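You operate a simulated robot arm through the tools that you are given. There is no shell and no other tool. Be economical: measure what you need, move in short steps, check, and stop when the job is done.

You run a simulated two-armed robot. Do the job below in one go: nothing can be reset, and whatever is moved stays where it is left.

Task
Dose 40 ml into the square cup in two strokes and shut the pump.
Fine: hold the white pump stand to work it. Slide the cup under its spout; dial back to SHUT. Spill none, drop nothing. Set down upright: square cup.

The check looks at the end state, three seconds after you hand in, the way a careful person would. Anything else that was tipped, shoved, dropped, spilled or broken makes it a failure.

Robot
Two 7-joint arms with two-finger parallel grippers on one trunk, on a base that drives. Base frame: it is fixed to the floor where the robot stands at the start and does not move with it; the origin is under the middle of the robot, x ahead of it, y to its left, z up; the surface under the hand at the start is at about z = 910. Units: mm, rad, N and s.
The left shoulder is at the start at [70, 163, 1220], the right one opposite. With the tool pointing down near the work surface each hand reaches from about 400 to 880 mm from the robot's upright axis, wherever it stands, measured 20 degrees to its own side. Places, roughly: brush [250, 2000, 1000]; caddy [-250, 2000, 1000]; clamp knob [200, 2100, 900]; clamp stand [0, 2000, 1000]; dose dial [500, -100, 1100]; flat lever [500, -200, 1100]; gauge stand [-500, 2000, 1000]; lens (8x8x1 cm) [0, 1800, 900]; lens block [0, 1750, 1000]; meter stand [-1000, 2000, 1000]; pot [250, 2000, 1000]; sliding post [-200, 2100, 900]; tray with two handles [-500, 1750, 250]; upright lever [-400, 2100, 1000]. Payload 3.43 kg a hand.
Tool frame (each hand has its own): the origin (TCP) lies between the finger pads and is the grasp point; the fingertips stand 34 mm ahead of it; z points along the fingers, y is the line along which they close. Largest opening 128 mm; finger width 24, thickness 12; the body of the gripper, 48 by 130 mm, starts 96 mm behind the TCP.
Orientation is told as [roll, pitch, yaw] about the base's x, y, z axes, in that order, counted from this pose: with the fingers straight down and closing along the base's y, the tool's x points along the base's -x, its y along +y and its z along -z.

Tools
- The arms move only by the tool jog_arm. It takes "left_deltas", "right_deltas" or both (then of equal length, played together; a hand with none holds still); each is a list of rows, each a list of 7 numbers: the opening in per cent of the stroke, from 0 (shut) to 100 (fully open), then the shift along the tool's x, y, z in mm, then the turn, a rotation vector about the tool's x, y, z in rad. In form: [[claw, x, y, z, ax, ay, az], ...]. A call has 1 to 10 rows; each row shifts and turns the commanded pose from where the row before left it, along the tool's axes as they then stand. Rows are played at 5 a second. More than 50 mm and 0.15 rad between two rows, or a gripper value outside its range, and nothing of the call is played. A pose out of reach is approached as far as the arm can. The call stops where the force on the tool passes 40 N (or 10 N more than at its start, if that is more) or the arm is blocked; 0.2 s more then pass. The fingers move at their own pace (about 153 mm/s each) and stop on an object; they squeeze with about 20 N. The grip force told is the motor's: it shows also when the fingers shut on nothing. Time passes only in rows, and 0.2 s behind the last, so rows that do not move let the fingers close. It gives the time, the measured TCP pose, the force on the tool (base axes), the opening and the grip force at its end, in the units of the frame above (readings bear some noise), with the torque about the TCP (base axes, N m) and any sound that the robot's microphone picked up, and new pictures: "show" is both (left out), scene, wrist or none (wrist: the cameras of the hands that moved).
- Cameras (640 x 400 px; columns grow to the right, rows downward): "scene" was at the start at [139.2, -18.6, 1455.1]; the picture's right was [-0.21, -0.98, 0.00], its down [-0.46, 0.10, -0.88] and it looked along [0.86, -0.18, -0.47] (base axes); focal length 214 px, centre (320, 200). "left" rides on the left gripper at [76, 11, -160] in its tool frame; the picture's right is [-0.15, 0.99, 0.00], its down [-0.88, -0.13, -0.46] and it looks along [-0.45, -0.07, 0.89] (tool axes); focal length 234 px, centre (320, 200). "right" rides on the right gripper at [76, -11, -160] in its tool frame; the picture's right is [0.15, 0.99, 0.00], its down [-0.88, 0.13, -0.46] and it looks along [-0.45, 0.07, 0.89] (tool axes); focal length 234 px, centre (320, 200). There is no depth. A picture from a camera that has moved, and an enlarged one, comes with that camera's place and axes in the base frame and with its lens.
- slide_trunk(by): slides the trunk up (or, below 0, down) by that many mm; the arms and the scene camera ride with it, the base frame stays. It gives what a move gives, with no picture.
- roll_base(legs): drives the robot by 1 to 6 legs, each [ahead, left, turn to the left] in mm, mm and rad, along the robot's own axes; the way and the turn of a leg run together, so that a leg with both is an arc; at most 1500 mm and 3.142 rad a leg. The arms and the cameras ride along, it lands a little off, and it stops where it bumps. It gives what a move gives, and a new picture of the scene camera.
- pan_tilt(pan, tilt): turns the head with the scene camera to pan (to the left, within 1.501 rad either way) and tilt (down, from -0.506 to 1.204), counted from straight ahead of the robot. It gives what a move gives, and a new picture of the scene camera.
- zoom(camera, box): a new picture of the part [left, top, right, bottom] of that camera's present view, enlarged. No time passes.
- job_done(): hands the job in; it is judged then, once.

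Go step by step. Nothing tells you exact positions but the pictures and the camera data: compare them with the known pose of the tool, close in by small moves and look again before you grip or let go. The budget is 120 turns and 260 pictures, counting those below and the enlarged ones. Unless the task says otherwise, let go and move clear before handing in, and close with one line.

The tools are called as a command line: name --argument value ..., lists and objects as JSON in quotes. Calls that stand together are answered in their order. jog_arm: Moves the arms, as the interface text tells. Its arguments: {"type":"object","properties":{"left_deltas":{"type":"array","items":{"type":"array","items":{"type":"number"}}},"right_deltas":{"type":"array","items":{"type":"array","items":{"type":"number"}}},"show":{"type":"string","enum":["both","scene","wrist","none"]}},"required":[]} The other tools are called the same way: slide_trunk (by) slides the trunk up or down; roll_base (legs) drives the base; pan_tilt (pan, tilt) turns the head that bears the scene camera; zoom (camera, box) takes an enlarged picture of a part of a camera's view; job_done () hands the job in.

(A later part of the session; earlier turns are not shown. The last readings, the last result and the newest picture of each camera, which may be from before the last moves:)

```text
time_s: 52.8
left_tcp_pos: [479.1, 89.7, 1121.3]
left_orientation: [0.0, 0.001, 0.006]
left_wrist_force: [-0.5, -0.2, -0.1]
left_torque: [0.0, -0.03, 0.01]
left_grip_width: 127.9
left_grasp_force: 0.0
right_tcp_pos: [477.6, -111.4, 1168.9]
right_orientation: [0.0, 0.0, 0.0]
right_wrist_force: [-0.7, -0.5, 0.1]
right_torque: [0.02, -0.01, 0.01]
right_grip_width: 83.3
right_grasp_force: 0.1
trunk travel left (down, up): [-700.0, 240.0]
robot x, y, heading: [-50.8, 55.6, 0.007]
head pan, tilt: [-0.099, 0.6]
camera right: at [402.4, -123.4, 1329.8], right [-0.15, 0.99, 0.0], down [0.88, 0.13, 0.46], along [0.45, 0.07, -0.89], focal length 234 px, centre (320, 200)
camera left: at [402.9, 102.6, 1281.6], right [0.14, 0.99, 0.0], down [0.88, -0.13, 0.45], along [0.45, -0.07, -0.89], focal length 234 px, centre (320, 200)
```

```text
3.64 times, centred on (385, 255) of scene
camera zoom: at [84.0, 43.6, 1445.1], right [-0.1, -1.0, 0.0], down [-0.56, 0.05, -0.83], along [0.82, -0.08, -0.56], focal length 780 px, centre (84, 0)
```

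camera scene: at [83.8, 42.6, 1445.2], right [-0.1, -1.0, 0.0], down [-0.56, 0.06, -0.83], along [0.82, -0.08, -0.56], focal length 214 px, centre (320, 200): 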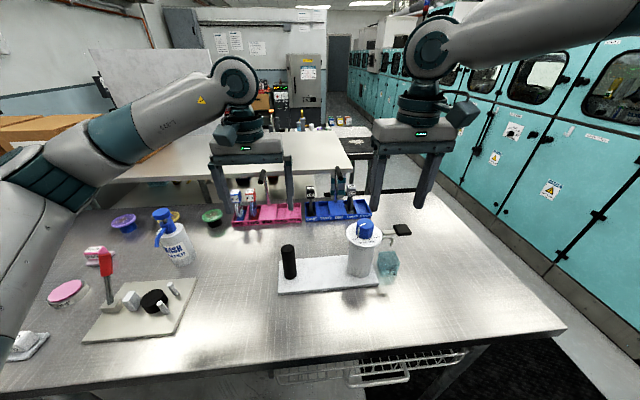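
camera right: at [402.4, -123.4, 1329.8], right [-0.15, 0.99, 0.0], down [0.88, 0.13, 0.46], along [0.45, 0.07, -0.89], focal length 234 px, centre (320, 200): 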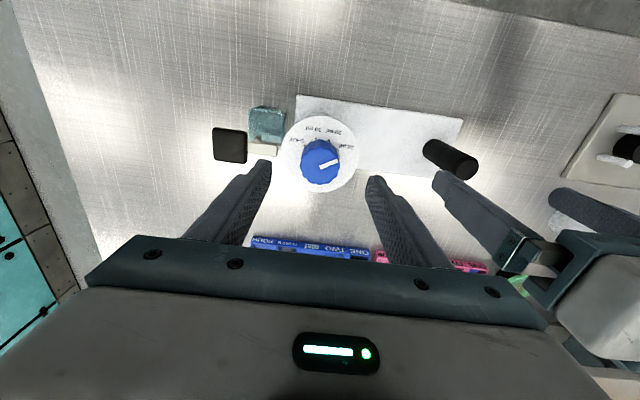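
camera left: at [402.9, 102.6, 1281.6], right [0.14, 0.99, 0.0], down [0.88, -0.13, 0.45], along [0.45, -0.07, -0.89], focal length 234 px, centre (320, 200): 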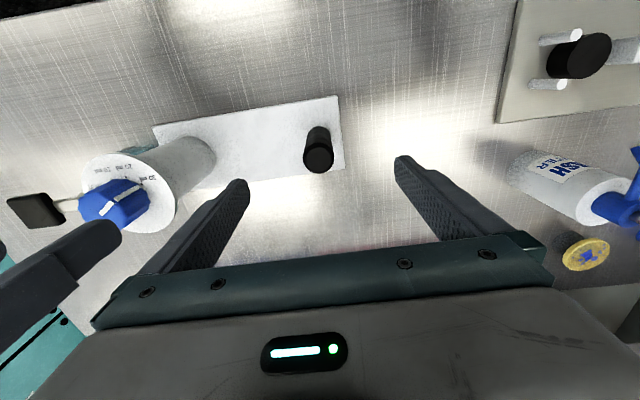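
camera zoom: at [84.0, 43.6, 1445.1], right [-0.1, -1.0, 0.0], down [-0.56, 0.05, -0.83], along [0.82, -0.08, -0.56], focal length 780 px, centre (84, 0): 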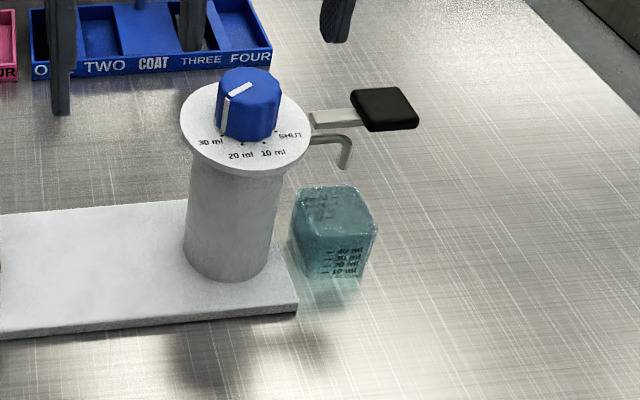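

The stream line falls inside the rim, about 10 mm behind centre, with at least 13 mm to spare. I regrip the post with the left hand.

jog_arm --left_deltas '[[100, 2, -1.5, 40, 0, 0, 0], [70, 0, 0, 40, 0, 0, 0], [50, 0, 0, 40, 0, 0, 0], [34, 0, 0, 0, 0, 0, 0], [34, 0, 0, 0, 0, 0, 0]]' --show "none"

zoom --camera "left" --box '[220, 80, 420, 220]'

```text
time_s: 54.0
left_tcp_pos: [478.5, 85.1, 999.7]
left_orientation: [-0.001, 0.002, 0.003]
left_wrist_force: [0.2, 0.3, -0.8]
left_torque: [0.0, 0.01, -0.01]
left_grip_width: 43.6
left_grasp_force: 0.0
right_tcp_pos: [479.2, -111.1, 1169.8]
right_orientation: [0.001, 0.001, 0.0]
right_wrist_force: [-0.6, -0.1, -0.6]
right_torque: [0.02, 0.03, -0.03]
right_grip_width: 83.4
right_grasp_force: 0.0
trunk travel left (down, up): [-700.0, 240.0]
robot x, y, heading: [-53.9, 47.6, 0.003]
head pan, tilt: [-0.099, 0.6]
```

```text
2.86 times, centred on (320, 150) of left
camera zoom: at [403.1, 96.7, 1158.1], right [0.14, 0.99, 0.0], down [0.88, -0.13, 0.45], along [0.45, -0.06, -0.89], focal length 669 px, centre (320, 343)
```

zoom: 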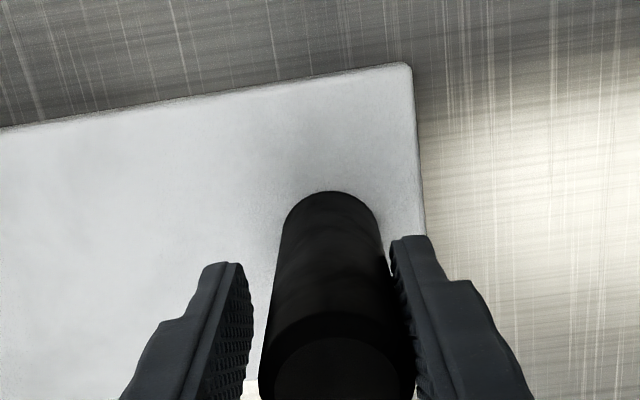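

The hand is 3 mm too far right now; I correct that and grip.

jog_arm --left_deltas '[[34, 0, 2.8, 0, 0, 0, 0], [20, 0, 0, 0, 0, 0, 0], [20, 0, 0, 0, 0, 0, 0], [20, 0, 0, 0, 0, 0, 0]]' --show "none"

zoom --camera "right" --box '[240, 100, 400, 230]'

```text
time_s: 55.0
left_tcp_pos: [479.6, 89.8, 999.4]
left_orientation: [-0.001, 0.003, 0.005]
left_wrist_force: [-0.8, 1.0, -0.4]
left_torque: [-0.22, -0.04, -0.07]
left_grip_width: 35.7
left_grasp_force: 19.6
right_tcp_pos: [480.0, -112.3, 1170.0]
right_orientation: [0.0, 0.002, 0.001]
right_wrist_force: [0.0, 0.0, 1.2]
right_torque: [0.04, 0.03, -0.01]
right_grip_width: 83.1
right_grasp_force: 0.0
trunk travel left (down, up): [-700.0, 240.0]
robot x, y, heading: [-51.4, 50.6, 0.003]
head pan, tilt: [-0.099, 0.6]
```

```text
3.08 times, centred on (320, 165) of right
camera zoom: at [403.9, -123.8, 1329.1], right [-0.15, 0.99, 0.0], down [0.88, 0.13, 0.45], along [0.45, 0.07, -0.89], focal length 720 px, centre (320, 308)
```

zoom: 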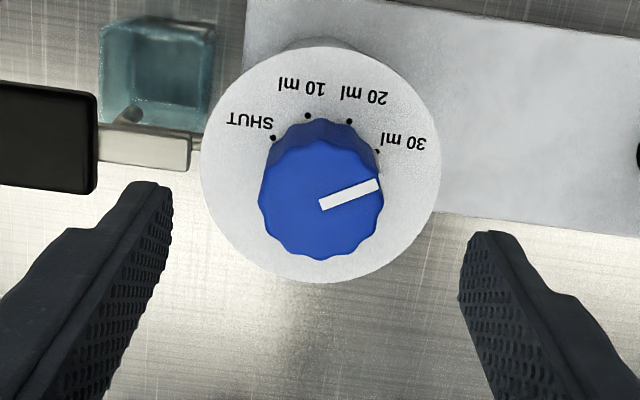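

Post held. The knob centre is at about (482,-111), its top at z≈1096 and the plate at 1058. I centre over it, pre-turn the wrist clockwise by 0.36 rad, and look.

jog_arm --right_deltas '[[65, -2.4, 1.4, 0, 0, 0, 0.12], [65, 0, 0, 0, 0, 0, 0.12], [65, 0, 0, 0, 0, 0, 0.12], [65, 0, 0, 30, 0, 0, 0], [65, 0, 0, 0, 0, 0, 0]]' --show "none"

zoom --camera "right" --box '[220, 80, 420, 240]'

```text
time_s: 56.2
left_tcp_pos: [477.0, 89.7, 999.6]
left_orientation: [0.0, 0.004, 0.006]
left_wrist_force: [-0.8, -0.9, 0.4]
left_torque: [0.38, 0.01, 0.07]
left_grip_width: 35.4
left_grasp_force: 19.8
right_tcp_pos: [479.9, -109.0, 1142.3]
right_orientation: [0.002, 0.001, -0.359]
right_wrist_force: [0.3, 0.0, -0.5]
right_torque: [0.0, -0.04, -0.03]
right_grip_width: 83.5
right_grasp_force: 0.0
trunk travel left (down, up): [-700.0, 240.0]
robot x, y, heading: [-57.0, 50.0, 0.003]
head pan, tilt: [-0.099, 0.6]
```

```text
2.50 times, centred on (320, 160) of right
camera zoom: at [405.0, -94.1, 1299.9], right [0.21, 0.98, 0.0], down [0.87, -0.19, 0.45], along [0.44, -0.1, -0.89], focal length 585 px, centre (320, 300)
```

zoom: 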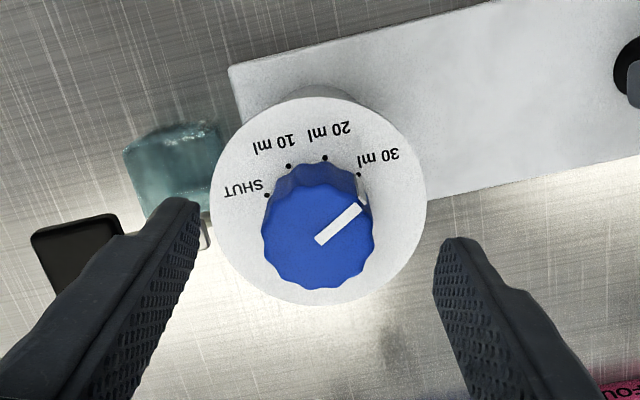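

The knob is nearly centred. I narrow the opening to stay clear of the lever arm, trim the offset, and lower onto the knob.

jog_arm --right_deltas '[[51, -1.6, -1, 0, 0, 0, 0], [51, 0, 0, 0, 0, 0, 0], [51, 0, 0, 21, 0, 0, 0], [51, 0, 0, 20, 0, 0, 0], [51, 0, 0, 0, 0, 0, 0]]' --show "none"

zoom --camera "right" --box '[220, 80, 420, 240]'

zoom --camera "scene" --box '[340, 180, 430, 290]'

```text
time_s: 57.4
left_tcp_pos: [477.2, 88.4, 999.3]
left_orientation: [0.0, 0.003, 0.004]
left_wrist_force: [0.6, 0.6, 0.5]
left_torque: [-0.23, 0.18, -0.01]
left_grip_width: 35.7
left_grasp_force: 19.8
right_tcp_pos: [478.9, -110.7, 1098.3]
right_orientation: [0.0, -0.001, -0.361]
right_wrist_force: [-0.1, 1.0, 0.2]
right_torque: [0.02, 0.02, 0.03]
right_grip_width: 65.1
right_grasp_force: 0.1
trunk travel left (down, up): [-700.0, 240.0]
robot x, y, heading: [-51.5, 49.3, -0.001]
head pan, tilt: [-0.099, 0.6]
```

```text
2.50 times, centred on (320, 160) of right
camera zoom: at [404.6, -94.7, 1256.1], right [0.21, 0.98, 0.0], down [0.87, -0.19, 0.46], along [0.44, -0.1, -0.89], focal length 585 px, centre (320, 300)
```

zoom: 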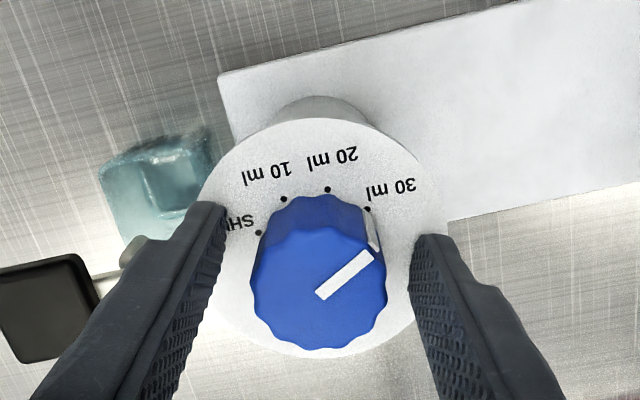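

```text
3.64 times, centred on (385, 235) of scene
camera zoom: at [85.7, 43.4, 1444.9], right [-0.1, -1.0, 0.0], down [-0.56, 0.05, -0.82], along [0.82, -0.08, -0.57], focal length 780 px, centre (84, 73)
```

zoom: 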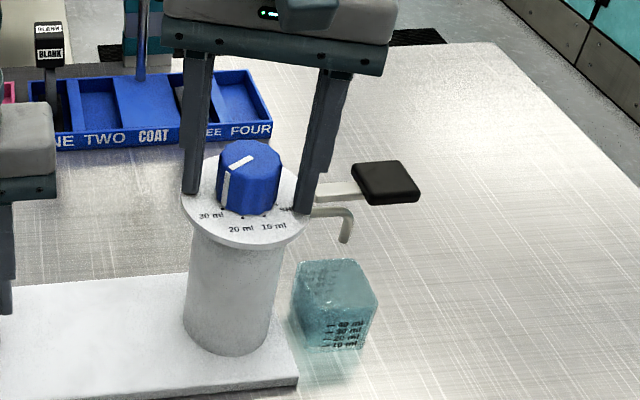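

The gaps look even on both sides. I grip the knob.

jog_arm --right_deltas '[[38, 0, 0, 0, 0, 0, 0], [30, 0, 0, 0, 0, 0, 0], [30, 0, 0, 0, 0, 0, 0]]' --show "none"

zoom --camera "right" --box '[220, 80, 420, 240]'

```text
time_s: 58.2
left_tcp_pos: [479.9, 87.9, 999.0]
left_orientation: [-0.001, 0.003, 0.005]
left_wrist_force: [-0.1, -2.9, -0.8]
left_torque: [0.51, 0.06, -0.01]
left_grip_width: 35.6
left_grasp_force: 19.6
right_tcp_pos: [479.1, -109.8, 1098.4]
right_orientation: [0.001, 0.002, -0.359]
right_wrist_force: [0.6, 3.1, -0.2]
right_torque: [0.02, -0.01, 0.01]
right_grip_width: 40.9
right_grasp_force: 20.1
trunk travel left (down, up): [-700.0, 240.0]
robot x, y, heading: [-53.0, 57.1, 0.005]
head pan, tilt: [-0.099, 0.6]
```

```text
2.50 times, centred on (320, 160) of right
camera zoom: at [404.7, -94.7, 1256.1], right [0.21, 0.98, 0.0], down [0.87, -0.19, 0.45], along [0.44, -0.1, -0.89], focal length 585 px, centre (320, 300)
```

zoom: 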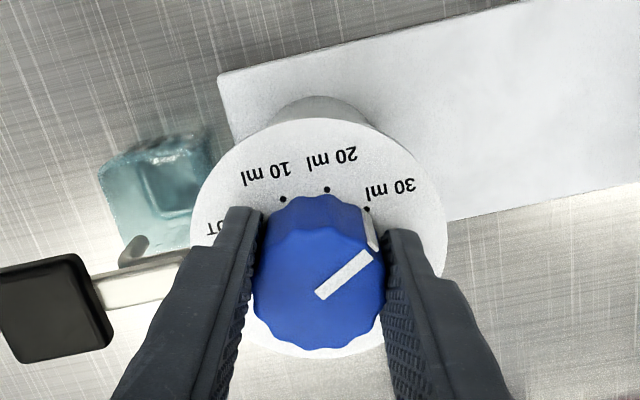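

I turn the dial counter-clockwise toward 20 ml, most of the way first.

jog_arm --right_deltas '[[30, 0, 0, 0, 0, 0, -0.1], [30, 0, 0, 0, 0, 0, -0.1], [30, 0, 0, 0, 0, 0, -0.1], [30, 0, 0, 0, 0, 0, -0.1], [30, 0, 0, 0, 0, 0, -0.1], [30, 0, 0, 0, 0, 0, -0.1]]' --show "none"

zoom --camera "right" --box '[220, 80, 420, 240]'

zoom --camera "scene" --box '[340, 180, 430, 290]'

```text
time_s: 59.6
left_tcp_pos: [477.8, 89.5, 999.4]
left_orientation: [0.003, 0.003, 0.006]
left_wrist_force: [-0.4, 18.8, -0.3]
left_torque: [-0.85, -0.35, 0.14]
left_grip_width: 35.5
left_grasp_force: 20.0
right_tcp_pos: [479.9, -112.2, 1099.7]
right_orientation: [-0.001, 0.001, 0.242]
right_wrist_force: [0.9, -20.5, 4.1]
right_torque: [-0.12, -0.11, -0.4]
right_grip_width: 41.3
right_grasp_force: 19.9
trunk travel left (down, up): [-700.0, 240.0]
robot x, y, heading: [-51.6, 53.4, 0.006]
head pan, tilt: [-0.099, 0.6]
```

```text
2.50 times, centred on (320, 160) of right
camera zoom: at [409.0, -141.4, 1257.1], right [-0.38, 0.93, 0.0], down [0.82, 0.34, 0.45], along [0.42, 0.17, -0.89], focal length 585 px, centre (320, 300)
```

zoom: 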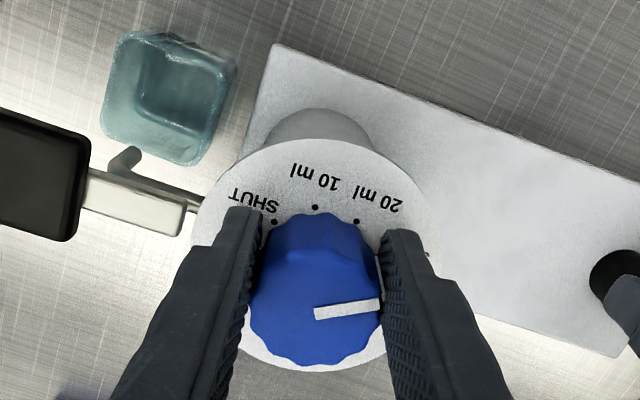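

```text
3.64 times, centred on (385, 235) of scene
camera zoom: at [85.2, 42.9, 1445.0], right [-0.1, -1.0, 0.0], down [-0.56, 0.05, -0.83], along [0.82, -0.08, -0.56], focal length 780 px, centre (84, 73)
```

zoom: 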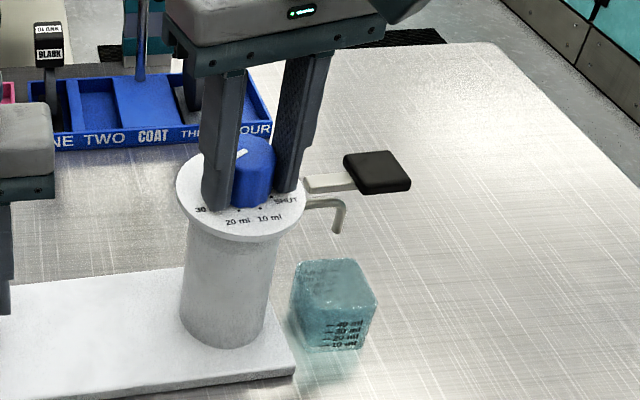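

The fingers slipped on the knob and the stand pivoted about the round post by nearly 3°, so the pump is now about 10 mm further forward. I'll let go, lift, and regrip with the fingers closing along x, which also lets me swing the pump back.

jog_arm --right_deltas '[[51, 0, 0, 0, 0, 0, 0], [51, 0, 0, 0, 0, 0, 0], [51, 0, 0, -25, 0, 0, 0], [51, 0, 0, -25, 0, 0, -0.14], [51, 0, 0, 0, 0, 0, -0.14], [51, 0, 0, 0, 0, 0, -0.14], [51, 0, 0, 0, 0, 0, -0.14], [51, 0, 0, 0, 0, 0, -0.14], [51, 0, 0, 0, 0, 0, -0.14], [51, 0, 0, 0, 0, 0, -0.14]]' --show "wrist"

zoom --camera "right" --box '[220, 80, 420, 240]'

zoom --camera "scene" --box '[260, 180, 430, 310]'

```text
time_s: 61.8
left_tcp_pos: [478.9, 88.7, 999.5]
left_orientation: [0.001, 0.005, 0.004]
left_wrist_force: [-0.1, -0.8, -0.6]
left_torque: [0.25, -0.05, -0.01]
left_grip_width: 35.5
left_grasp_force: 19.5
right_tcp_pos: [481.4, -109.8, 1148.4]
right_orientation: [0.002, -0.001, 1.22]
right_wrist_force: [0.2, -0.8, -1.0]
right_torque: [0.0, -0.02, 0.0]
right_grip_width: 65.3
right_grasp_force: 0.1
trunk travel left (down, up): [-700.0, 240.0]
robot x, y, heading: [-54.0, 48.8, 0.002]
head pan, tilt: [-0.099, 0.6]
camera right: at [465.3, -185.5, 1307.5], right [-0.98, 0.2, 0.0], down [0.18, 0.87, 0.46], along [0.09, 0.45, -0.89], focal length 234 px, centre (320, 200)
```

right: 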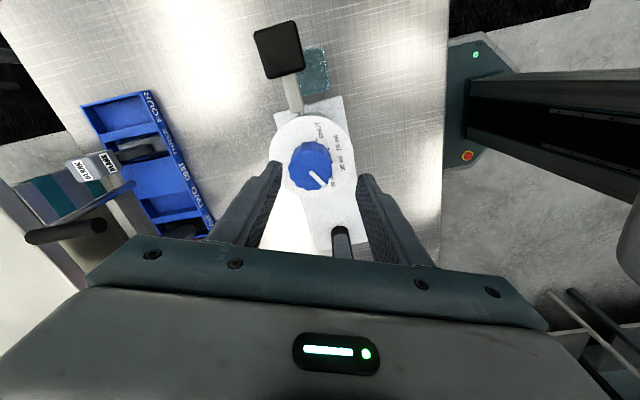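

```text
2.50 times, centred on (320, 160) of right
camera zoom: at [465.3, -185.5, 1307.5], right [-0.98, 0.2, 0.0], down [0.18, 0.87, 0.46], along [0.09, 0.45, -0.89], focal length 585 px, centre (320, 300)
```

zoom: 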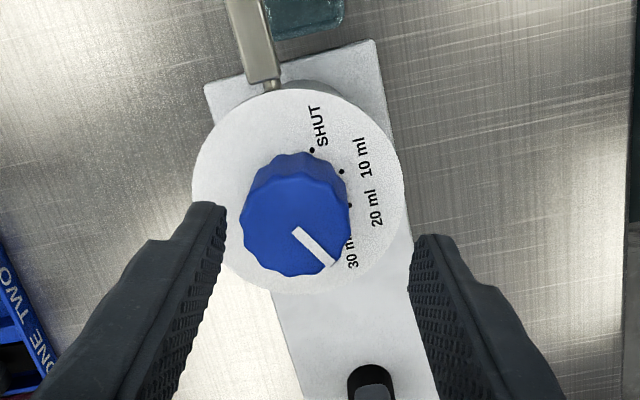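

```text
3.08 times, centred on (345, 245) of scene
camera zoom: at [85.6, 43.5, 1444.9], right [-0.1, -1.0, 0.0], down [-0.56, 0.05, -0.82], along [0.82, -0.08, -0.57], focal length 660 px, centre (243, 62)
```

zoom: 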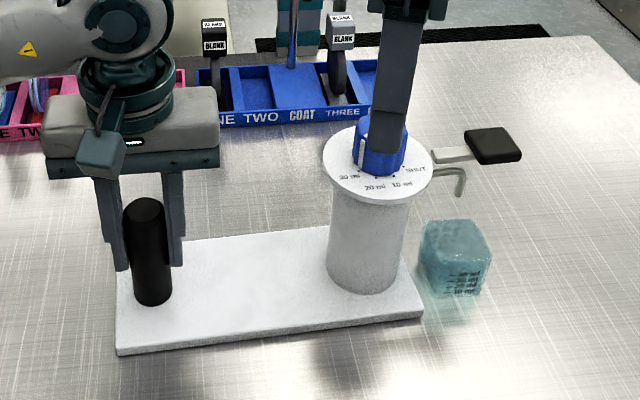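

The knob is 8 mm off along the closing axis; I shift, lower, and check.

jog_arm --right_deltas '[[51, 1.5, -8.1, 0, 0, 0, 0], [51, 0, 0, 25, 0, 0, 0], [51, 0, 0, 26, 0, 0, 0], [51, 0, 0, 0, 0, 0, 0]]' --show "none"

zoom --camera "right" --box '[220, 80, 420, 240]'

```text
time_s: 62.8
left_tcp_pos: [477.6, 88.6, 999.1]
left_orientation: [0.0, 0.003, 0.006]
left_wrist_force: [0.8, -0.9, 1.2]
left_torque: [-0.29, -0.28, 0.04]
left_grip_width: 35.9
left_grasp_force: 19.6
right_tcp_pos: [486.8, -113.9, 1098.5]
right_orientation: [0.0, 0.001, 1.218]
right_wrist_force: [0.0, 0.2, -0.2]
right_torque: [0.0, 0.03, -0.04]
right_grip_width: 65.4
right_grasp_force: 0.0
trunk travel left (down, up): [-700.0, 240.0]
robot x, y, heading: [-50.0, 48.5, 0.004]
head pan, tilt: [-0.099, 0.6]
```

```text
2.50 times, centred on (320, 160) of right
camera zoom: at [470.9, -188.9, 1256.5], right [-0.98, 0.2, 0.0], down [0.18, 0.87, 0.46], along [0.09, 0.45, -0.89], focal length 585 px, centre (320, 300)
```

zoom: 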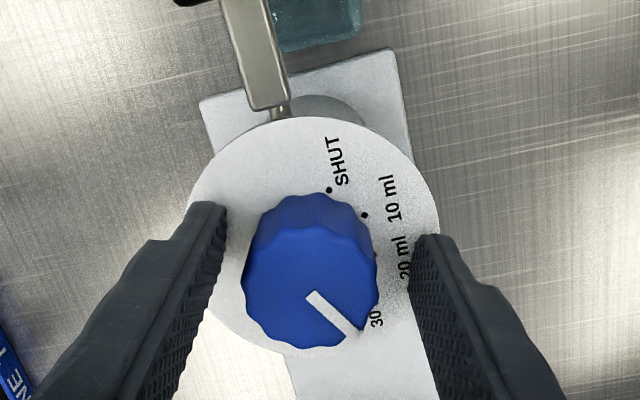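

I trim 2 mm more, grip the knob, and swing the pump back by about 8 mm.

jog_arm --right_deltas '[[51, 0, -2, 0, 0, 0, 0], [25, 0, 0, 0, 0, 0, 0], [25, 0, 0, 0, 0, 0, 0], [25, 0, 0, 0, 0, 0, 0], [25, 1.2, 3.5, 0, 0, 0, 0], [25, 1.2, 3.5, 0, 0, 0, 0], [25, 0, 0, 0, 0, 0, 0]]' --show "none"

zoom --camera "right" --box '[220, 80, 420, 240]'

zoom --camera "scene" --box '[260, 180, 430, 310]'

```text
time_s: 64.4
left_tcp_pos: [477.7, 89.0, 999.7]
left_orientation: [0.0, 0.003, 0.003]
left_wrist_force: [-6.2, -6.3, -1.0]
left_torque: [0.59, -0.01, -0.27]
left_grip_width: 35.7
left_grasp_force: 20.4
right_tcp_pos: [481.7, -115.9, 1097.3]
right_orientation: [-0.001, -0.001, 1.219]
right_wrist_force: [5.5, 4.9, 4.9]
right_torque: [0.17, -0.18, -0.36]
right_grip_width: 40.9
right_grasp_force: 19.1
trunk travel left (down, up): [-700.0, 240.0]
robot x, y, heading: [-52.5, 50.4, 0.002]
head pan, tilt: [-0.099, 0.6]
```

```text
2.50 times, centred on (320, 160) of right
camera zoom: at [466.3, -191.1, 1256.5], right [-0.98, 0.2, 0.0], down [0.18, 0.87, 0.46], along [0.09, 0.45, -0.89], focal length 585 px, centre (320, 300)
```

zoom: 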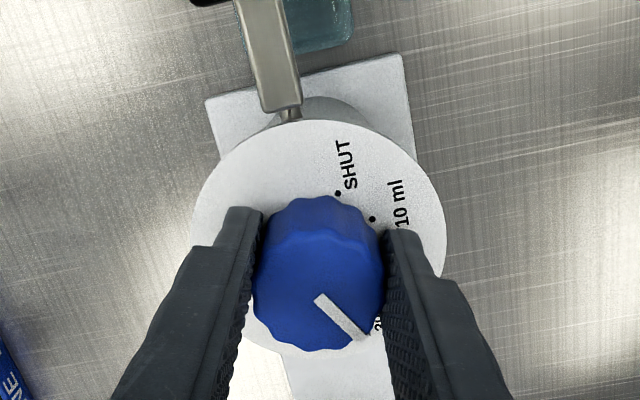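

```text
3.08 times, centred on (345, 245) of scene
camera zoom: at [85.3, 43.2, 1445.0], right [-0.1, -1.0, 0.0], down [-0.56, 0.05, -0.83], along [0.82, -0.08, -0.56], focal length 660 px, centre (243, 62)
```

zoom: 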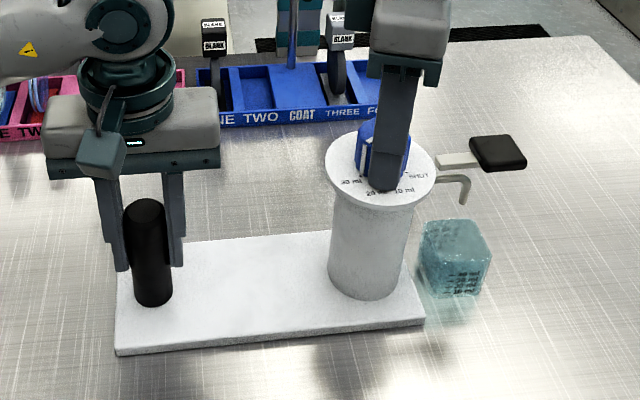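

The pump is nearly back. Now I turn the dial with this grip, checking whether it turns.

jog_arm --right_deltas '[[25, 0, 0, 0, 0, 0, -0.08], [25, 0, 0, 0, 0, 0, -0.08], [25, 0, 0, 0, 0, 0, -0.08], [25, 0, 0, 0, 0, 0, -0.08]]' --show "none"

zoom --camera "right" --box '[220, 80, 420, 240]'

```text
time_s: 65.4
left_tcp_pos: [478.3, 88.8, 1000.2]
left_orientation: [0.0, 0.004, 0.005]
left_wrist_force: [-2.5, 3.8, 3.4]
left_torque: [-0.66, 0.16, -0.19]
left_grip_width: 35.6
left_grasp_force: 20.2
right_tcp_pos: [482.1, -114.6, 1096.6]
right_orientation: [0.001, 0.001, 1.542]
right_wrist_force: [3.1, -2.1, -1.4]
right_torque: [-0.14, -0.36, -0.4]
right_grip_width: 41.0
right_grasp_force: 20.1
trunk travel left (down, up): [-700.0, 240.0]
robot x, y, heading: [-55.9, 51.5, 0.002]
head pan, tilt: [-0.099, 0.6]
```

```text
2.50 times, centred on (320, 160) of right
camera zoom: at [491.3, -192.3, 1255.9], right [-0.99, -0.12, 0.0], down [-0.1, 0.88, 0.46], along [-0.06, 0.45, -0.89], focal length 585 px, centre (320, 300)
```

zoom: 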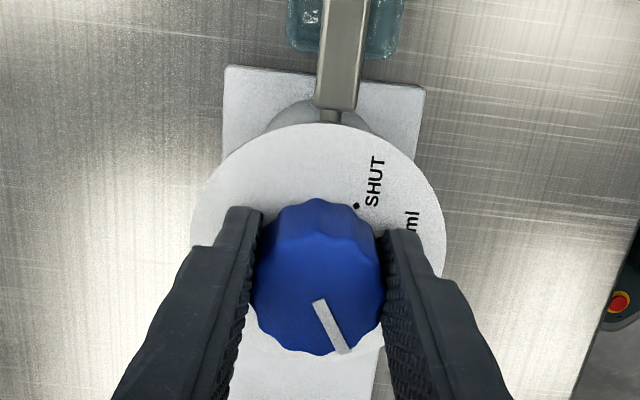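

The fingers slip again; the dial resists about 0.4 N·m. I look closely at the knob's shape for a better hold.

zoom --camera "right" --box '[285, 135, 355, 225]'

zoom --camera "scene" --box '[335, 205, 405, 255]'

```text
4.44 times, centred on (320, 180) of right
camera zoom: at [491.3, -192.3, 1255.9], right [-0.99, -0.12, 0.0], down [-0.1, 0.88, 0.46], along [-0.06, 0.45, -0.89], focal length 1041 px, centre (320, 289)
```

zoom: 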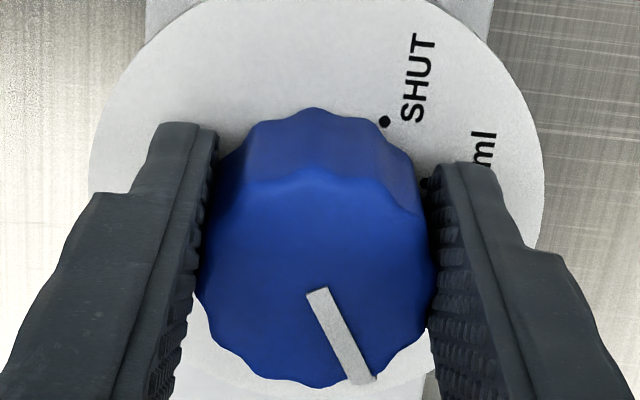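

```text
8.00 times, centred on (370, 230) of scene
camera zoom: at [85.8, 43.3, 1444.8], right [-0.1, -1.0, 0.0], down [-0.56, 0.05, -0.82], along [0.82, -0.08, -0.57], focal length 1716 px, centre (-80, -40)
```

zoom: 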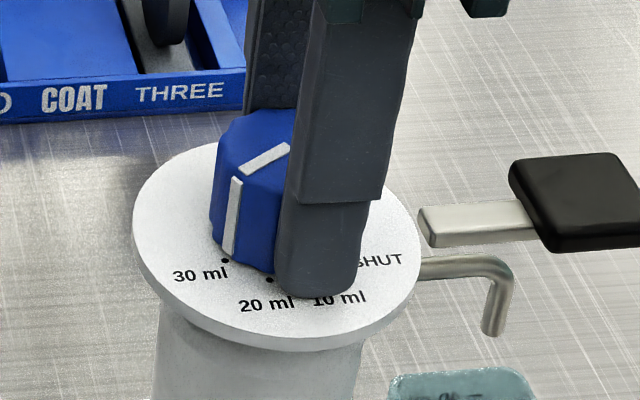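

The knob has a raised pointer bar on top and side. I try once more with a full squeeze command, and watch for any turn before changing method.

jog_arm --right_deltas '[[0, 0, 0, 0, 0, 0, 0], [0, 0, 0, 0, 0, 0, -0.12], [0, 0, 0, 0, 0, 0, -0.12], [0, 0, 0, 0, 0, 0, -0.12]]' --show "none"

zoom --camera "right" --box '[220, 80, 420, 240]'

```text
time_s: 66.4
left_tcp_pos: [478.3, 89.3, 999.2]
left_orientation: [0.001, 0.003, 0.004]
left_wrist_force: [-0.9, -0.6, 1.5]
left_torque: [0.31, 0.17, 0.0]
left_grip_width: 35.8
left_grasp_force: 20.0
right_tcp_pos: [481.9, -114.9, 1096.7]
right_orientation: [0.0, -0.002, 1.903]
right_wrist_force: [2.8, 1.6, 3.6]
right_torque: [-0.18, -0.17, -0.28]
right_grip_width: 40.9
right_grasp_force: 19.8
trunk travel left (down, up): [-700.0, 240.0]
robot x, y, heading: [-52.1, 53.5, 0.004]
head pan, tilt: [-0.099, 0.6]
```

```text
2.50 times, centred on (320, 160) of right
camera zoom: at [517.9, -183.8, 1256.2], right [-0.89, -0.46, 0.0], down [-0.41, 0.79, 0.46], along [-0.21, 0.41, -0.89], focal length 585 px, centre (320, 300)
```

zoom: 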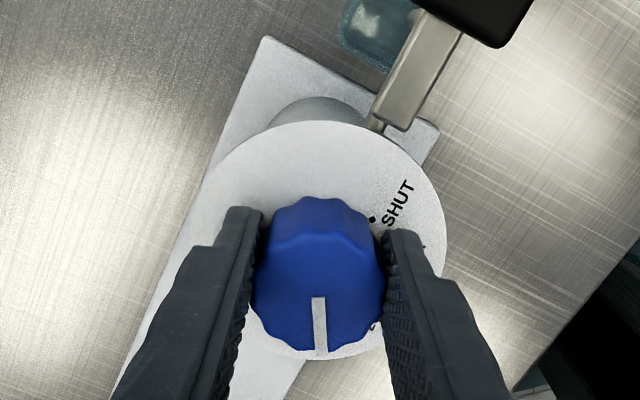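

Still slipping with the knob fixed. I test whether the knob lifts or presses (a safety-locked dial) by a gentle pull and then a gentle push.

jog_arm --right_deltas '[[0, 0, 0, -1.5, 0, 0, 0], [0, 0, 0, -1.5, 0, 0, 0]]' --show "none"

jog_arm --right_deltas '[[0, 0, 0, 2, 0, 0, 0], [0, 0, 0, 2, 0, 0, 0]]' --show "none"

```text
time_s: 67.0
left_tcp_pos: [477.6, 87.9, 1000.2]
left_orientation: [-0.002, 0.002, 0.003]
left_wrist_force: [-0.3, -1.7, 6.6]
left_torque: [-1.0, 0.18, -0.07]
left_grip_width: 35.5
left_grasp_force: 20.1
right_tcp_pos: [482.3, -114.7, 1098.8]
right_orientation: [0.004, 0.001, 1.901]
right_wrist_force: [0.5, 2.6, -7.2]
right_torque: [-0.47, -0.31, -0.04]
right_grip_width: 41.0
right_grasp_force: 20.6
trunk travel left (down, up): [-700.0, 240.0]
robot x, y, heading: [-51.2, 53.2, 0.003]
head pan, tilt: [-0.099, 0.6]
```

```text
time_s: 67.6
left_tcp_pos: [477.3, 89.0, 999.7]
left_orientation: [0.002, 0.005, 0.005]
left_wrist_force: [1.3, -0.4, -0.2]
left_torque: [-0.64, -0.26, 0.23]
left_grip_width: 35.8
left_grasp_force: 19.4
right_tcp_pos: [482.1, -115.3, 1096.4]
right_orientation: [-0.003, 0.001, 1.9]
right_wrist_force: [-1.2, -2.7, 15.1]
right_torque: [0.14, 0.29, 0.01]
right_grip_width: 40.7
right_grasp_force: 19.5
trunk travel left (down, up): [-700.0, 240.0]
robot x, y, heading: [-50.6, 50.5, 0.007]
head pan, tilt: [-0.099, 0.6]
```

It neither lifts nor presses. I test whether the dial gives at all by turning gently the other way.

jog_arm --right_deltas '[[0, 0, 0, -1, 0, 0, 0], [0, 0, 0, 0, 0, 0, 0.1], [0, 0, 0, 0, 0, 0, 0.1], [0, 0, 0, 0, 0, 0, 0.1]]' --show "none"

zoom --camera "right" --box '[220, 80, 420, 240]'

```text
time_s: 68.6
left_tcp_pos: [478.4, 89.7, 999.2]
left_orientation: [0.001, 0.003, 0.007]
left_wrist_force: [0.1, 3.4, 0.0]
left_torque: [-0.55, 0.5, -0.09]
left_grip_width: 35.5
left_grasp_force: 19.9
right_tcp_pos: [481.5, -113.9, 1097.1]
right_orientation: [0.0, 0.0, 1.599]
right_wrist_force: [-1.9, -4.3, 8.7]
right_torque: [0.06, -0.01, 0.02]
right_grip_width: 40.6
right_grasp_force: 19.8
trunk travel left (down, up): [-700.0, 240.0]
robot x, y, heading: [-50.5, 52.7, 0.005]
head pan, tilt: [-0.099, 0.6]
```

```text
2.50 times, centred on (320, 160) of right
camera zoom: at [495.5, -191.0, 1256.1], right [-0.98, -0.17, 0.0], down [-0.15, 0.88, 0.46], along [-0.08, 0.45, -0.89], focal length 585 px, centre (320, 300)
```

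zoom: 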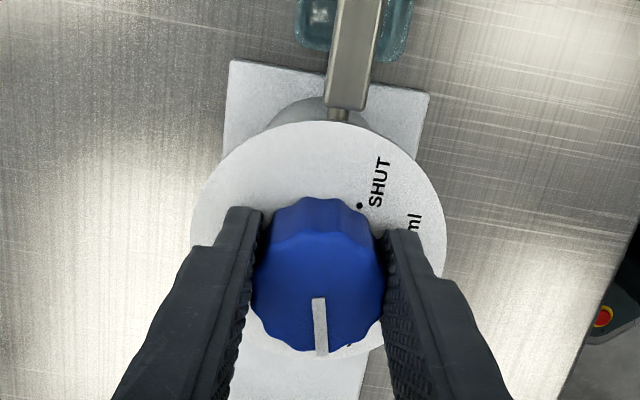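

The dial turned with the hand at almost no torque, and the hand was still pressing down about 9 N. So it is a push-and-turn dial. I keep pressing and turn counter-clockwise.

jog_arm --right_deltas '[[0, 0, 0, 0.7, 0, 0, 0], [0, 0, 0, 0, 0, 0, -0.1], [0, 0, 0, 0, 0, 0, -0.1], [0, 0, 0, 0, 0, 0, -0.1]]' --show "none"

zoom --camera "right" --box '[220, 80, 420, 240]'

```text
time_s: 69.6
left_tcp_pos: [478.1, 88.5, 1001.5]
left_orientation: [0.0, 0.006, 0.004]
left_wrist_force: [-1.6, 1.3, -0.3]
left_torque: [0.5, -0.09, -0.25]
left_grip_width: 35.7
left_grasp_force: 20.0
right_tcp_pos: [482.8, -115.9, 1096.8]
right_orientation: [0.0, 0.001, 1.904]
right_wrist_force: [3.9, -1.2, 6.2]
right_torque: [-0.43, -0.39, -0.04]
right_grip_width: 40.8
right_grasp_force: 20.4
trunk travel left (down, up): [-700.0, 240.0]
robot x, y, heading: [-56.1, 50.8, 0.002]
head pan, tilt: [-0.099, 0.6]
```

```text
2.50 times, centred on (320, 160) of right
camera zoom: at [518.2, -183.3, 1255.8], right [-0.89, -0.46, 0.0], down [-0.41, 0.79, 0.46], along [-0.21, 0.4, -0.89], focal length 585 px, centre (320, 300)
```

zoom: 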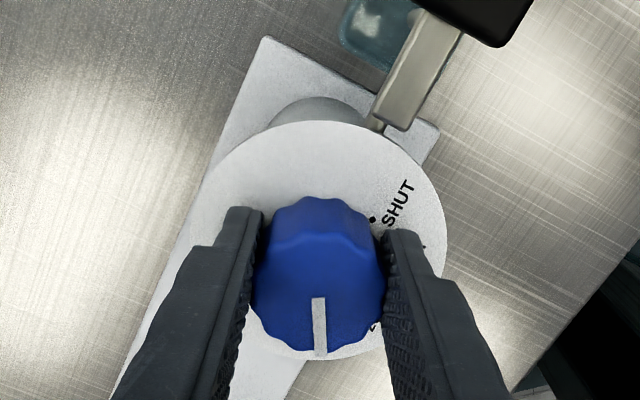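

The dial follows the hand when pressed, and is back at 30 ml. I regrip at a smaller yaw for full travel, then press and turn to 20 ml.

jog_arm --right_deltas '[[51, 0, 0, 0, 0, 0, 0], [51, 0, 0, -2, 0, 0, 0], [51, 0, 0, 0, 0, 0, 0.14], [51, 0, 0, 0, 0, 0, 0.14], [51, 0, 0, 0, 0, 0, 0.14], [51, 0, 0, 0, 0, 0, 0.14], [51, 0, 0, 0, 0, 0, 0.14], [51, 0, 0, 0, 0, 0, 0.14], [51, 0, 0, 0, 0, 0, 0]]' --show "none"

zoom --camera "right" --box '[220, 80, 420, 240]'

```text
time_s: 71.6
left_tcp_pos: [477.6, 88.6, 999.1]
left_orientation: [0.001, 0.004, 0.004]
left_wrist_force: [0.4, -0.9, -0.3]
left_torque: [0.26, -0.09, 0.02]
left_grip_width: 35.7
left_grasp_force: 19.8
right_tcp_pos: [481.3, -115.4, 1098.0]
right_orientation: [0.002, 0.001, 1.059]
right_wrist_force: [-0.3, 0.2, 0.3]
right_torque: [0.0, 0.01, -0.02]
right_grip_width: 65.4
right_grasp_force: 0.1
trunk travel left (down, up): [-700.0, 240.0]
robot x, y, heading: [-51.6, 50.0, 0.001]
head pan, tilt: [-0.099, 0.6]
```

```text
2.50 times, centred on (320, 160) of right
camera zoom: at [455.5, -187.4, 1257.7], right [-0.93, 0.36, 0.0], down [0.32, 0.83, 0.46], along [0.16, 0.43, -0.89], focal length 585 px, centre (320, 300)
```

zoom: 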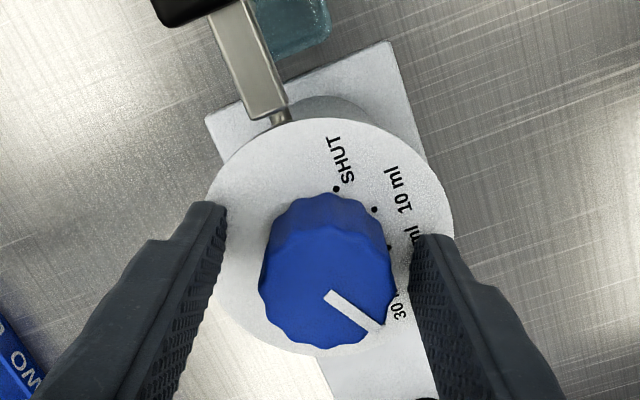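

Pointer still at 30 ml. I trim 2.5 mm, grip, press about 3 mm, and turn 40°.

jog_arm --right_deltas '[[51, 0, 2.5, 0, 0, 0, 0], [0, 0, 0, 0, 0, 0, 0], [0, 0, 0, 0, 0, 0, 0], [0, 0, 0, 1.5, 0, 0, 0], [0, 0, 0, 1.5, 0, 0, 0], [0, 0, 0, 0, 0, 0, -0.1], [0, 0, 0, 0, 0, 0, -0.1], [0, 0, 0, 0, 0, 0, -0.1]]' --show "none"

zoom --camera "right" --box '[220, 80, 420, 240]'

```text
time_s: 73.4
left_tcp_pos: [478.1, 88.4, 1000.6]
left_orientation: [0.001, 0.002, 0.004]
left_wrist_force: [-3.9, 3.8, 0.2]
left_torque: [-0.57, 0.08, -0.15]
left_grip_width: 35.7
left_grasp_force: 19.8
right_tcp_pos: [479.3, -113.1, 1096.9]
right_orientation: [0.0, -0.001, 1.36]
right_wrist_force: [6.4, -5.8, 10.2]
right_torque: [-0.02, -0.25, -0.37]
right_grip_width: 41.3
right_grasp_force: 20.0
trunk travel left (down, up): [-700.0, 240.0]
robot x, y, heading: [-53.3, 53.2, -0.002]
head pan, tilt: [-0.099, 0.6]
```

```text
2.50 times, centred on (320, 160) of right
camera zoom: at [475.5, -191.4, 1254.6], right [-1.0, 0.06, 0.0], down [0.06, 0.89, 0.46], along [0.03, 0.45, -0.89], focal length 585 px, centre (320, 300)
```

zoom: 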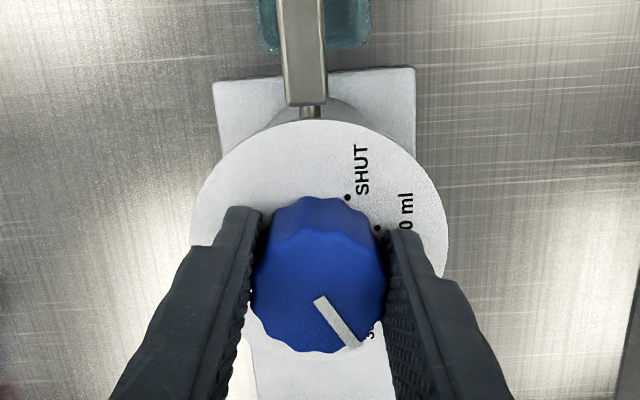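

No turn this time; the press was only partial and slipped away. I regrip higher and press harder first, checking the force before turning.

jog_arm --right_deltas '[[51, 0, 0, 0, 0, 0, 0], [51, 0, 0, -2, 0, 0, 0.13], [51, 0, 0, -2, 0, 0, 0.13], [0, 0, 0, 0, 0, 0, 0], [0, 0, 0, 0, 0, 0, 0], [0, 0, 0, 0, 0, 0, 0], [0, 0, 0, 2, 0, 0, 0], [0, 0, 0, 2, 0, 0, 0]]' --show "none"

zoom --camera "scene" --box '[335, 205, 405, 255]'

```text
time_s: 75.2
left_tcp_pos: [478.2, 90.4, 1001.4]
left_orientation: [0.001, 0.003, 0.005]
left_wrist_force: [1.7, 12.2, -0.7]
left_torque: [-0.46, -0.14, 0.08]
left_grip_width: 35.8
left_grasp_force: 19.9
right_tcp_pos: [478.9, -113.5, 1097.0]
right_orientation: [-0.003, -0.001, 1.099]
right_wrist_force: [2.3, -11.7, 13.2]
right_torque: [-0.14, -0.01, -0.03]
right_grip_width: 41.1
right_grasp_force: 20.3
trunk travel left (down, up): [-700.0, 240.0]
robot x, y, heading: [-52.8, 53.2, 0.001]
head pan, tilt: [-0.099, 0.6]
```

```text
8.00 times, centred on (370, 230) of scene
camera zoom: at [85.0, 43.7, 1445.2], right [-0.1, -1.0, 0.0], down [-0.56, 0.05, -0.83], along [0.82, -0.08, -0.56], focal length 1716 px, centre (-80, -40)
```

zoom: 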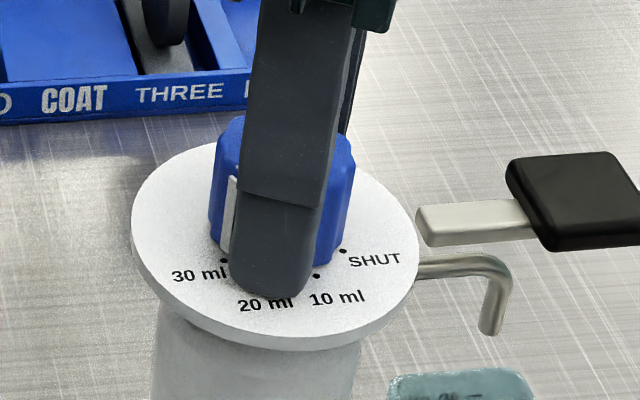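

The press is at 13 N. I relieve the sideways load slightly, press a bit more, and turn.

jog_arm --right_deltas '[[0, 1.3, -0.7, 1, 0, 0, 0], [0, 0, 0, 0.7, 0, 0, -0.06], [0, 0, 0, 0.3, 0, 0, -0.08], [0, 0, 0, 0, 0, 0, -0.08]]' --show "none"

zoom --camera "right" --box '[220, 80, 420, 240]'

```text
time_s: 76.2
left_tcp_pos: [476.3, 88.7, 999.9]
left_orientation: [0.0, 0.002, 0.001]
left_wrist_force: [-4.7, 2.4, 0.5]
left_torque: [0.55, -0.08, -0.19]
left_grip_width: 35.6
left_grasp_force: 19.8
right_tcp_pos: [480.0, -114.9, 1096.2]
right_orientation: [-0.005, -0.003, 1.322]
right_wrist_force: [9.4, -1.5, 28.0]
right_torque: [0.06, 0.13, -0.57]
right_grip_width: 41.7
right_grasp_force: 19.6
trunk travel left (down, up): [-700.0, 240.0]
robot x, y, heading: [-50.8, 56.8, -0.001]
head pan, tilt: [-0.099, 0.6]
```

```text
2.50 times, centred on (320, 160) of right
camera zoom: at [471.8, -191.0, 1254.6], right [-0.99, 0.1, 0.0], down [0.09, 0.89, 0.46], along [0.05, 0.45, -0.89], focal length 585 px, centre (320, 300)
```

zoom: 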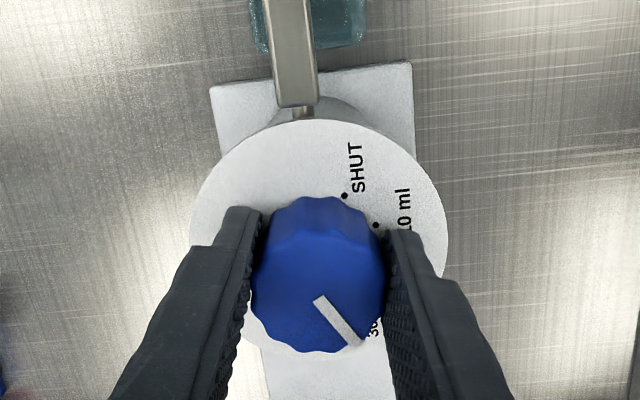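

Even well pressed it won't go counter-clockwise. I relieve the press and test the clockwise direction alone, to tell a push-lock from a one-way stop.

jog_arm --right_deltas '[[51, 0, 0, 0, 0, 0, 0], [51, 0, 0, -4, 0, 0, 0], [0, 0, 0, 0, 0, 0, 0], [0, 0, 0, 0, 0, 0, 0], [0, 0, 0, 0, 0, 0, 0], [0, 0, 0, 0, 0, 0, 0.08], [0, 0, 0, 0, 0, 0, 0.08], [0, 0, 0, 0, 0, 0, 0.08]]' --show "none"

zoom --camera "right" --box '[220, 80, 420, 240]'

```text
time_s: 78.0
left_tcp_pos: [478.4, 88.2, 1001.4]
left_orientation: [-0.002, 0.002, 0.006]
left_wrist_force: [3.0, -4.0, 11.2]
left_torque: [-0.72, -0.33, 0.2]
left_grip_width: 35.3
left_grasp_force: 20.2
right_tcp_pos: [479.5, -116.2, 1097.1]
right_orientation: [0.002, 0.001, 1.08]
right_wrist_force: [-1.3, 1.9, -3.3]
right_torque: [-0.03, -0.03, -0.01]
right_grip_width: 41.1
right_grasp_force: 20.0
trunk travel left (down, up): [-700.0, 240.0]
robot x, y, heading: [-51.5, 53.3, 0.003]
head pan, tilt: [-0.099, 0.6]
```

```text
2.50 times, centred on (320, 160) of right
camera zoom: at [454.8, -188.8, 1256.5], right [-0.94, 0.34, 0.0], down [0.3, 0.84, 0.46], along [0.15, 0.43, -0.89], focal length 585 px, centre (320, 300)
```

zoom: 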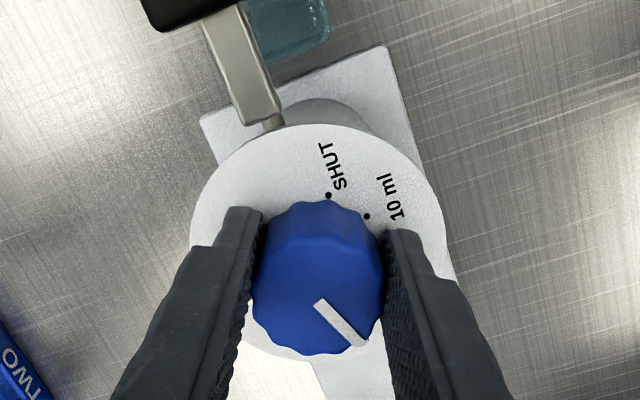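

It turns freely clockwise, without pressing: the dial has a stop/ratchet at 30 against counter-clockwise. So I go clockwise the long way (past SHUT and 10 to 20 ml), in several grips.

jog_arm --right_deltas '[[0, 0, 0, 0, 0, 0, 0.14], [0, 0, 0, 0, 0, 0, 0.14], [0, 0, 0, 0, 0, 0, 0.14], [0, 0, 0, 0, 0, 0, 0.14], [0, 0, 0, 0, 0, 0, 0.14], [0, 0, 0, 0, 0, 0, 0.14], [0, 0, 0, 0, 0, 0, 0.14], [0, 0, 0, 0, 0, 0, 0.14], [0, 0, 0, 0, 0, 0, 0.14], [0, 0, 0, 0, 0, 0, 0.14]]' --show "none"

zoom --camera "right" --box '[220, 80, 420, 240]'

zoom --camera "scene" --box '[260, 180, 430, 310]'

```text
time_s: 79.8
left_tcp_pos: [477.1, 86.1, 998.8]
left_orientation: [-0.004, 0.005, 0.0]
left_wrist_force: [0.1, -3.9, -1.3]
left_torque: [1.0, -0.05, 0.0]
left_grip_width: 36.1
left_grasp_force: 19.8
right_tcp_pos: [479.8, -112.5, 1098.3]
right_orientation: [0.007, 0.002, -0.025]
right_wrist_force: [-0.7, 3.9, 0.4]
right_torque: [-0.39, 0.1, 0.04]
right_grip_width: 41.3
right_grasp_force: 19.7
trunk travel left (down, up): [-700.0, 240.0]
robot x, y, heading: [-54.9, 48.2, 0.002]
head pan, tilt: [-0.099, 0.6]
stopped in row 9 (right hand): the force on the tool passed its limit at 42 N (the readings are from after the stop); the commanded pose is now the measured one
```

```text
2.50 times, centred on (320, 160) of right
camera zoom: at [404.4, -124.8, 1256.7], right [-0.12, 0.99, 0.01], down [0.88, 0.11, 0.46], along [0.45, 0.06, -0.89], focal length 585 px, centre (320, 300)
```

zoom: 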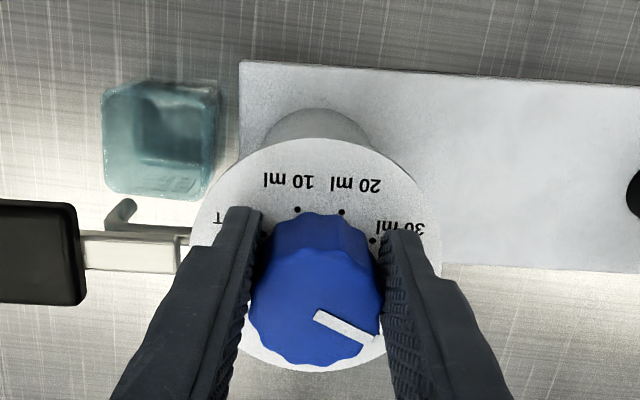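

```text
3.08 times, centred on (345, 245) of scene
camera zoom: at [85.8, 43.3, 1444.8], right [-0.1, -1.0, 0.0], down [-0.56, 0.05, -0.82], along [0.82, -0.08, -0.57], focal length 660 px, centre (243, 62)
```

zoom: 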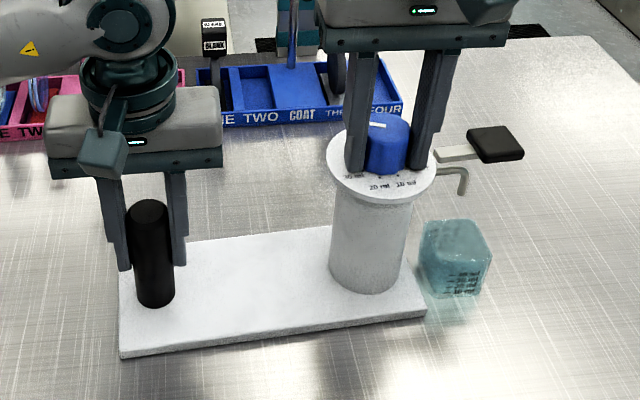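

The side force came from my hand being about 4 mm off in y as the grip axis turned. The dial is now at about 115°, past 30. I open, recentre, and wind the hand back for the next clockwise stroke.

jog_arm --right_deltas '[[51, 0, 0, 0, 0, 0, 0], [51, -4, 1, -1, 0, 0, 0], [51, 0, 0, 0, 0, 0, -0.14], [51, 0, 0, 0, 0, 0, -0.14], [51, 0, 0, 0, 0, 0, -0.14], [51, 0, 0, 0, 0, 0, -0.14], [51, 0, 0, 0, 0, 0, -0.14], [51, 0, 0, 0, 0, 0, -0.14], [51, 0, 0, 0, 0, 0, -0.14], [51, 0, 0, 0, 0, 0, -0.14]]' --show "none"

jog_arm --right_deltas '[[51, 0, 0, 0, 0, 0, -0.14], [51, 0, 0, 0, 0, 0, -0.14], [51, 0, 0, 0, 0, 0, -0.14], [51, 0, 0, 0, 0, 0, -0.14], [51, 0, 0, 0, 0, 0, -0.14], [51, 0, 0, 0, 0, 0, -0.14], [51, 0, 0, 0, 0, 0, 0]]' --show "none"

zoom --camera "right" --box '[220, 80, 420, 240]'

```text
time_s: 82.0
left_tcp_pos: [477.8, 84.3, 1000.5]
left_orientation: [-0.006, 0.003, 0.002]
left_wrist_force: [0.2, -0.3, -2.9]
left_torque: [0.51, 0.07, -0.02]
left_grip_width: 35.5
left_grasp_force: 19.7
right_tcp_pos: [483.4, -112.7, 1098.0]
right_orientation: [0.004, -0.003, 1.098]
right_wrist_force: [-0.8, 0.0, 0.3]
right_torque: [-0.04, -0.04, -0.04]
right_grip_width: 65.2
right_grasp_force: 0.1
trunk travel left (down, up): [-700.0, 240.0]
robot x, y, heading: [-52.7, 52.3, 0.002]
head pan, tilt: [-0.099, 0.6]
```

```text
time_s: 83.6
left_tcp_pos: [478.2, 85.0, 1000.8]
left_orientation: [-0.006, 0.003, 0.002]
left_wrist_force: [0.3, -0.4, -3.5]
left_torque: [0.53, 0.05, 0.01]
left_grip_width: 35.7
left_grasp_force: 20.0
right_tcp_pos: [484.6, -112.1, 1098.6]
right_orientation: [0.0, -0.006, 1.936]
right_wrist_force: [0.2, 0.4, 0.1]
right_torque: [0.01, -0.01, 0.0]
right_grip_width: 65.5
right_grasp_force: 0.1
trunk travel left (down, up): [-700.0, 240.0]
robot x, y, heading: [-53.9, 49.6, 0.005]
head pan, tilt: [-0.099, 0.6]
```

```text
2.50 times, centred on (320, 160) of right
camera zoom: at [522.3, -181.6, 1256.4], right [-0.87, -0.49, 0.0], down [-0.44, 0.77, 0.46], along [-0.22, 0.4, -0.89], focal length 585 px, centre (320, 300)
```

zoom: 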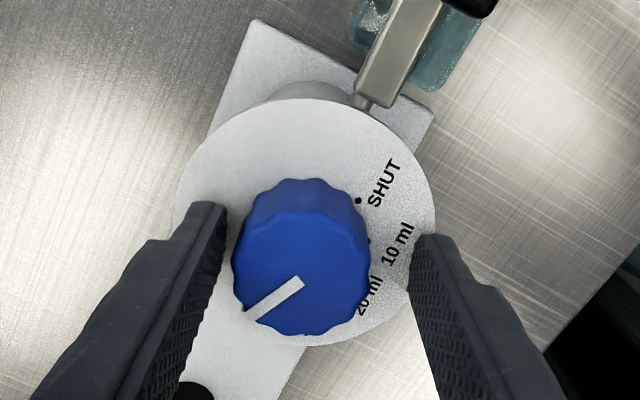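

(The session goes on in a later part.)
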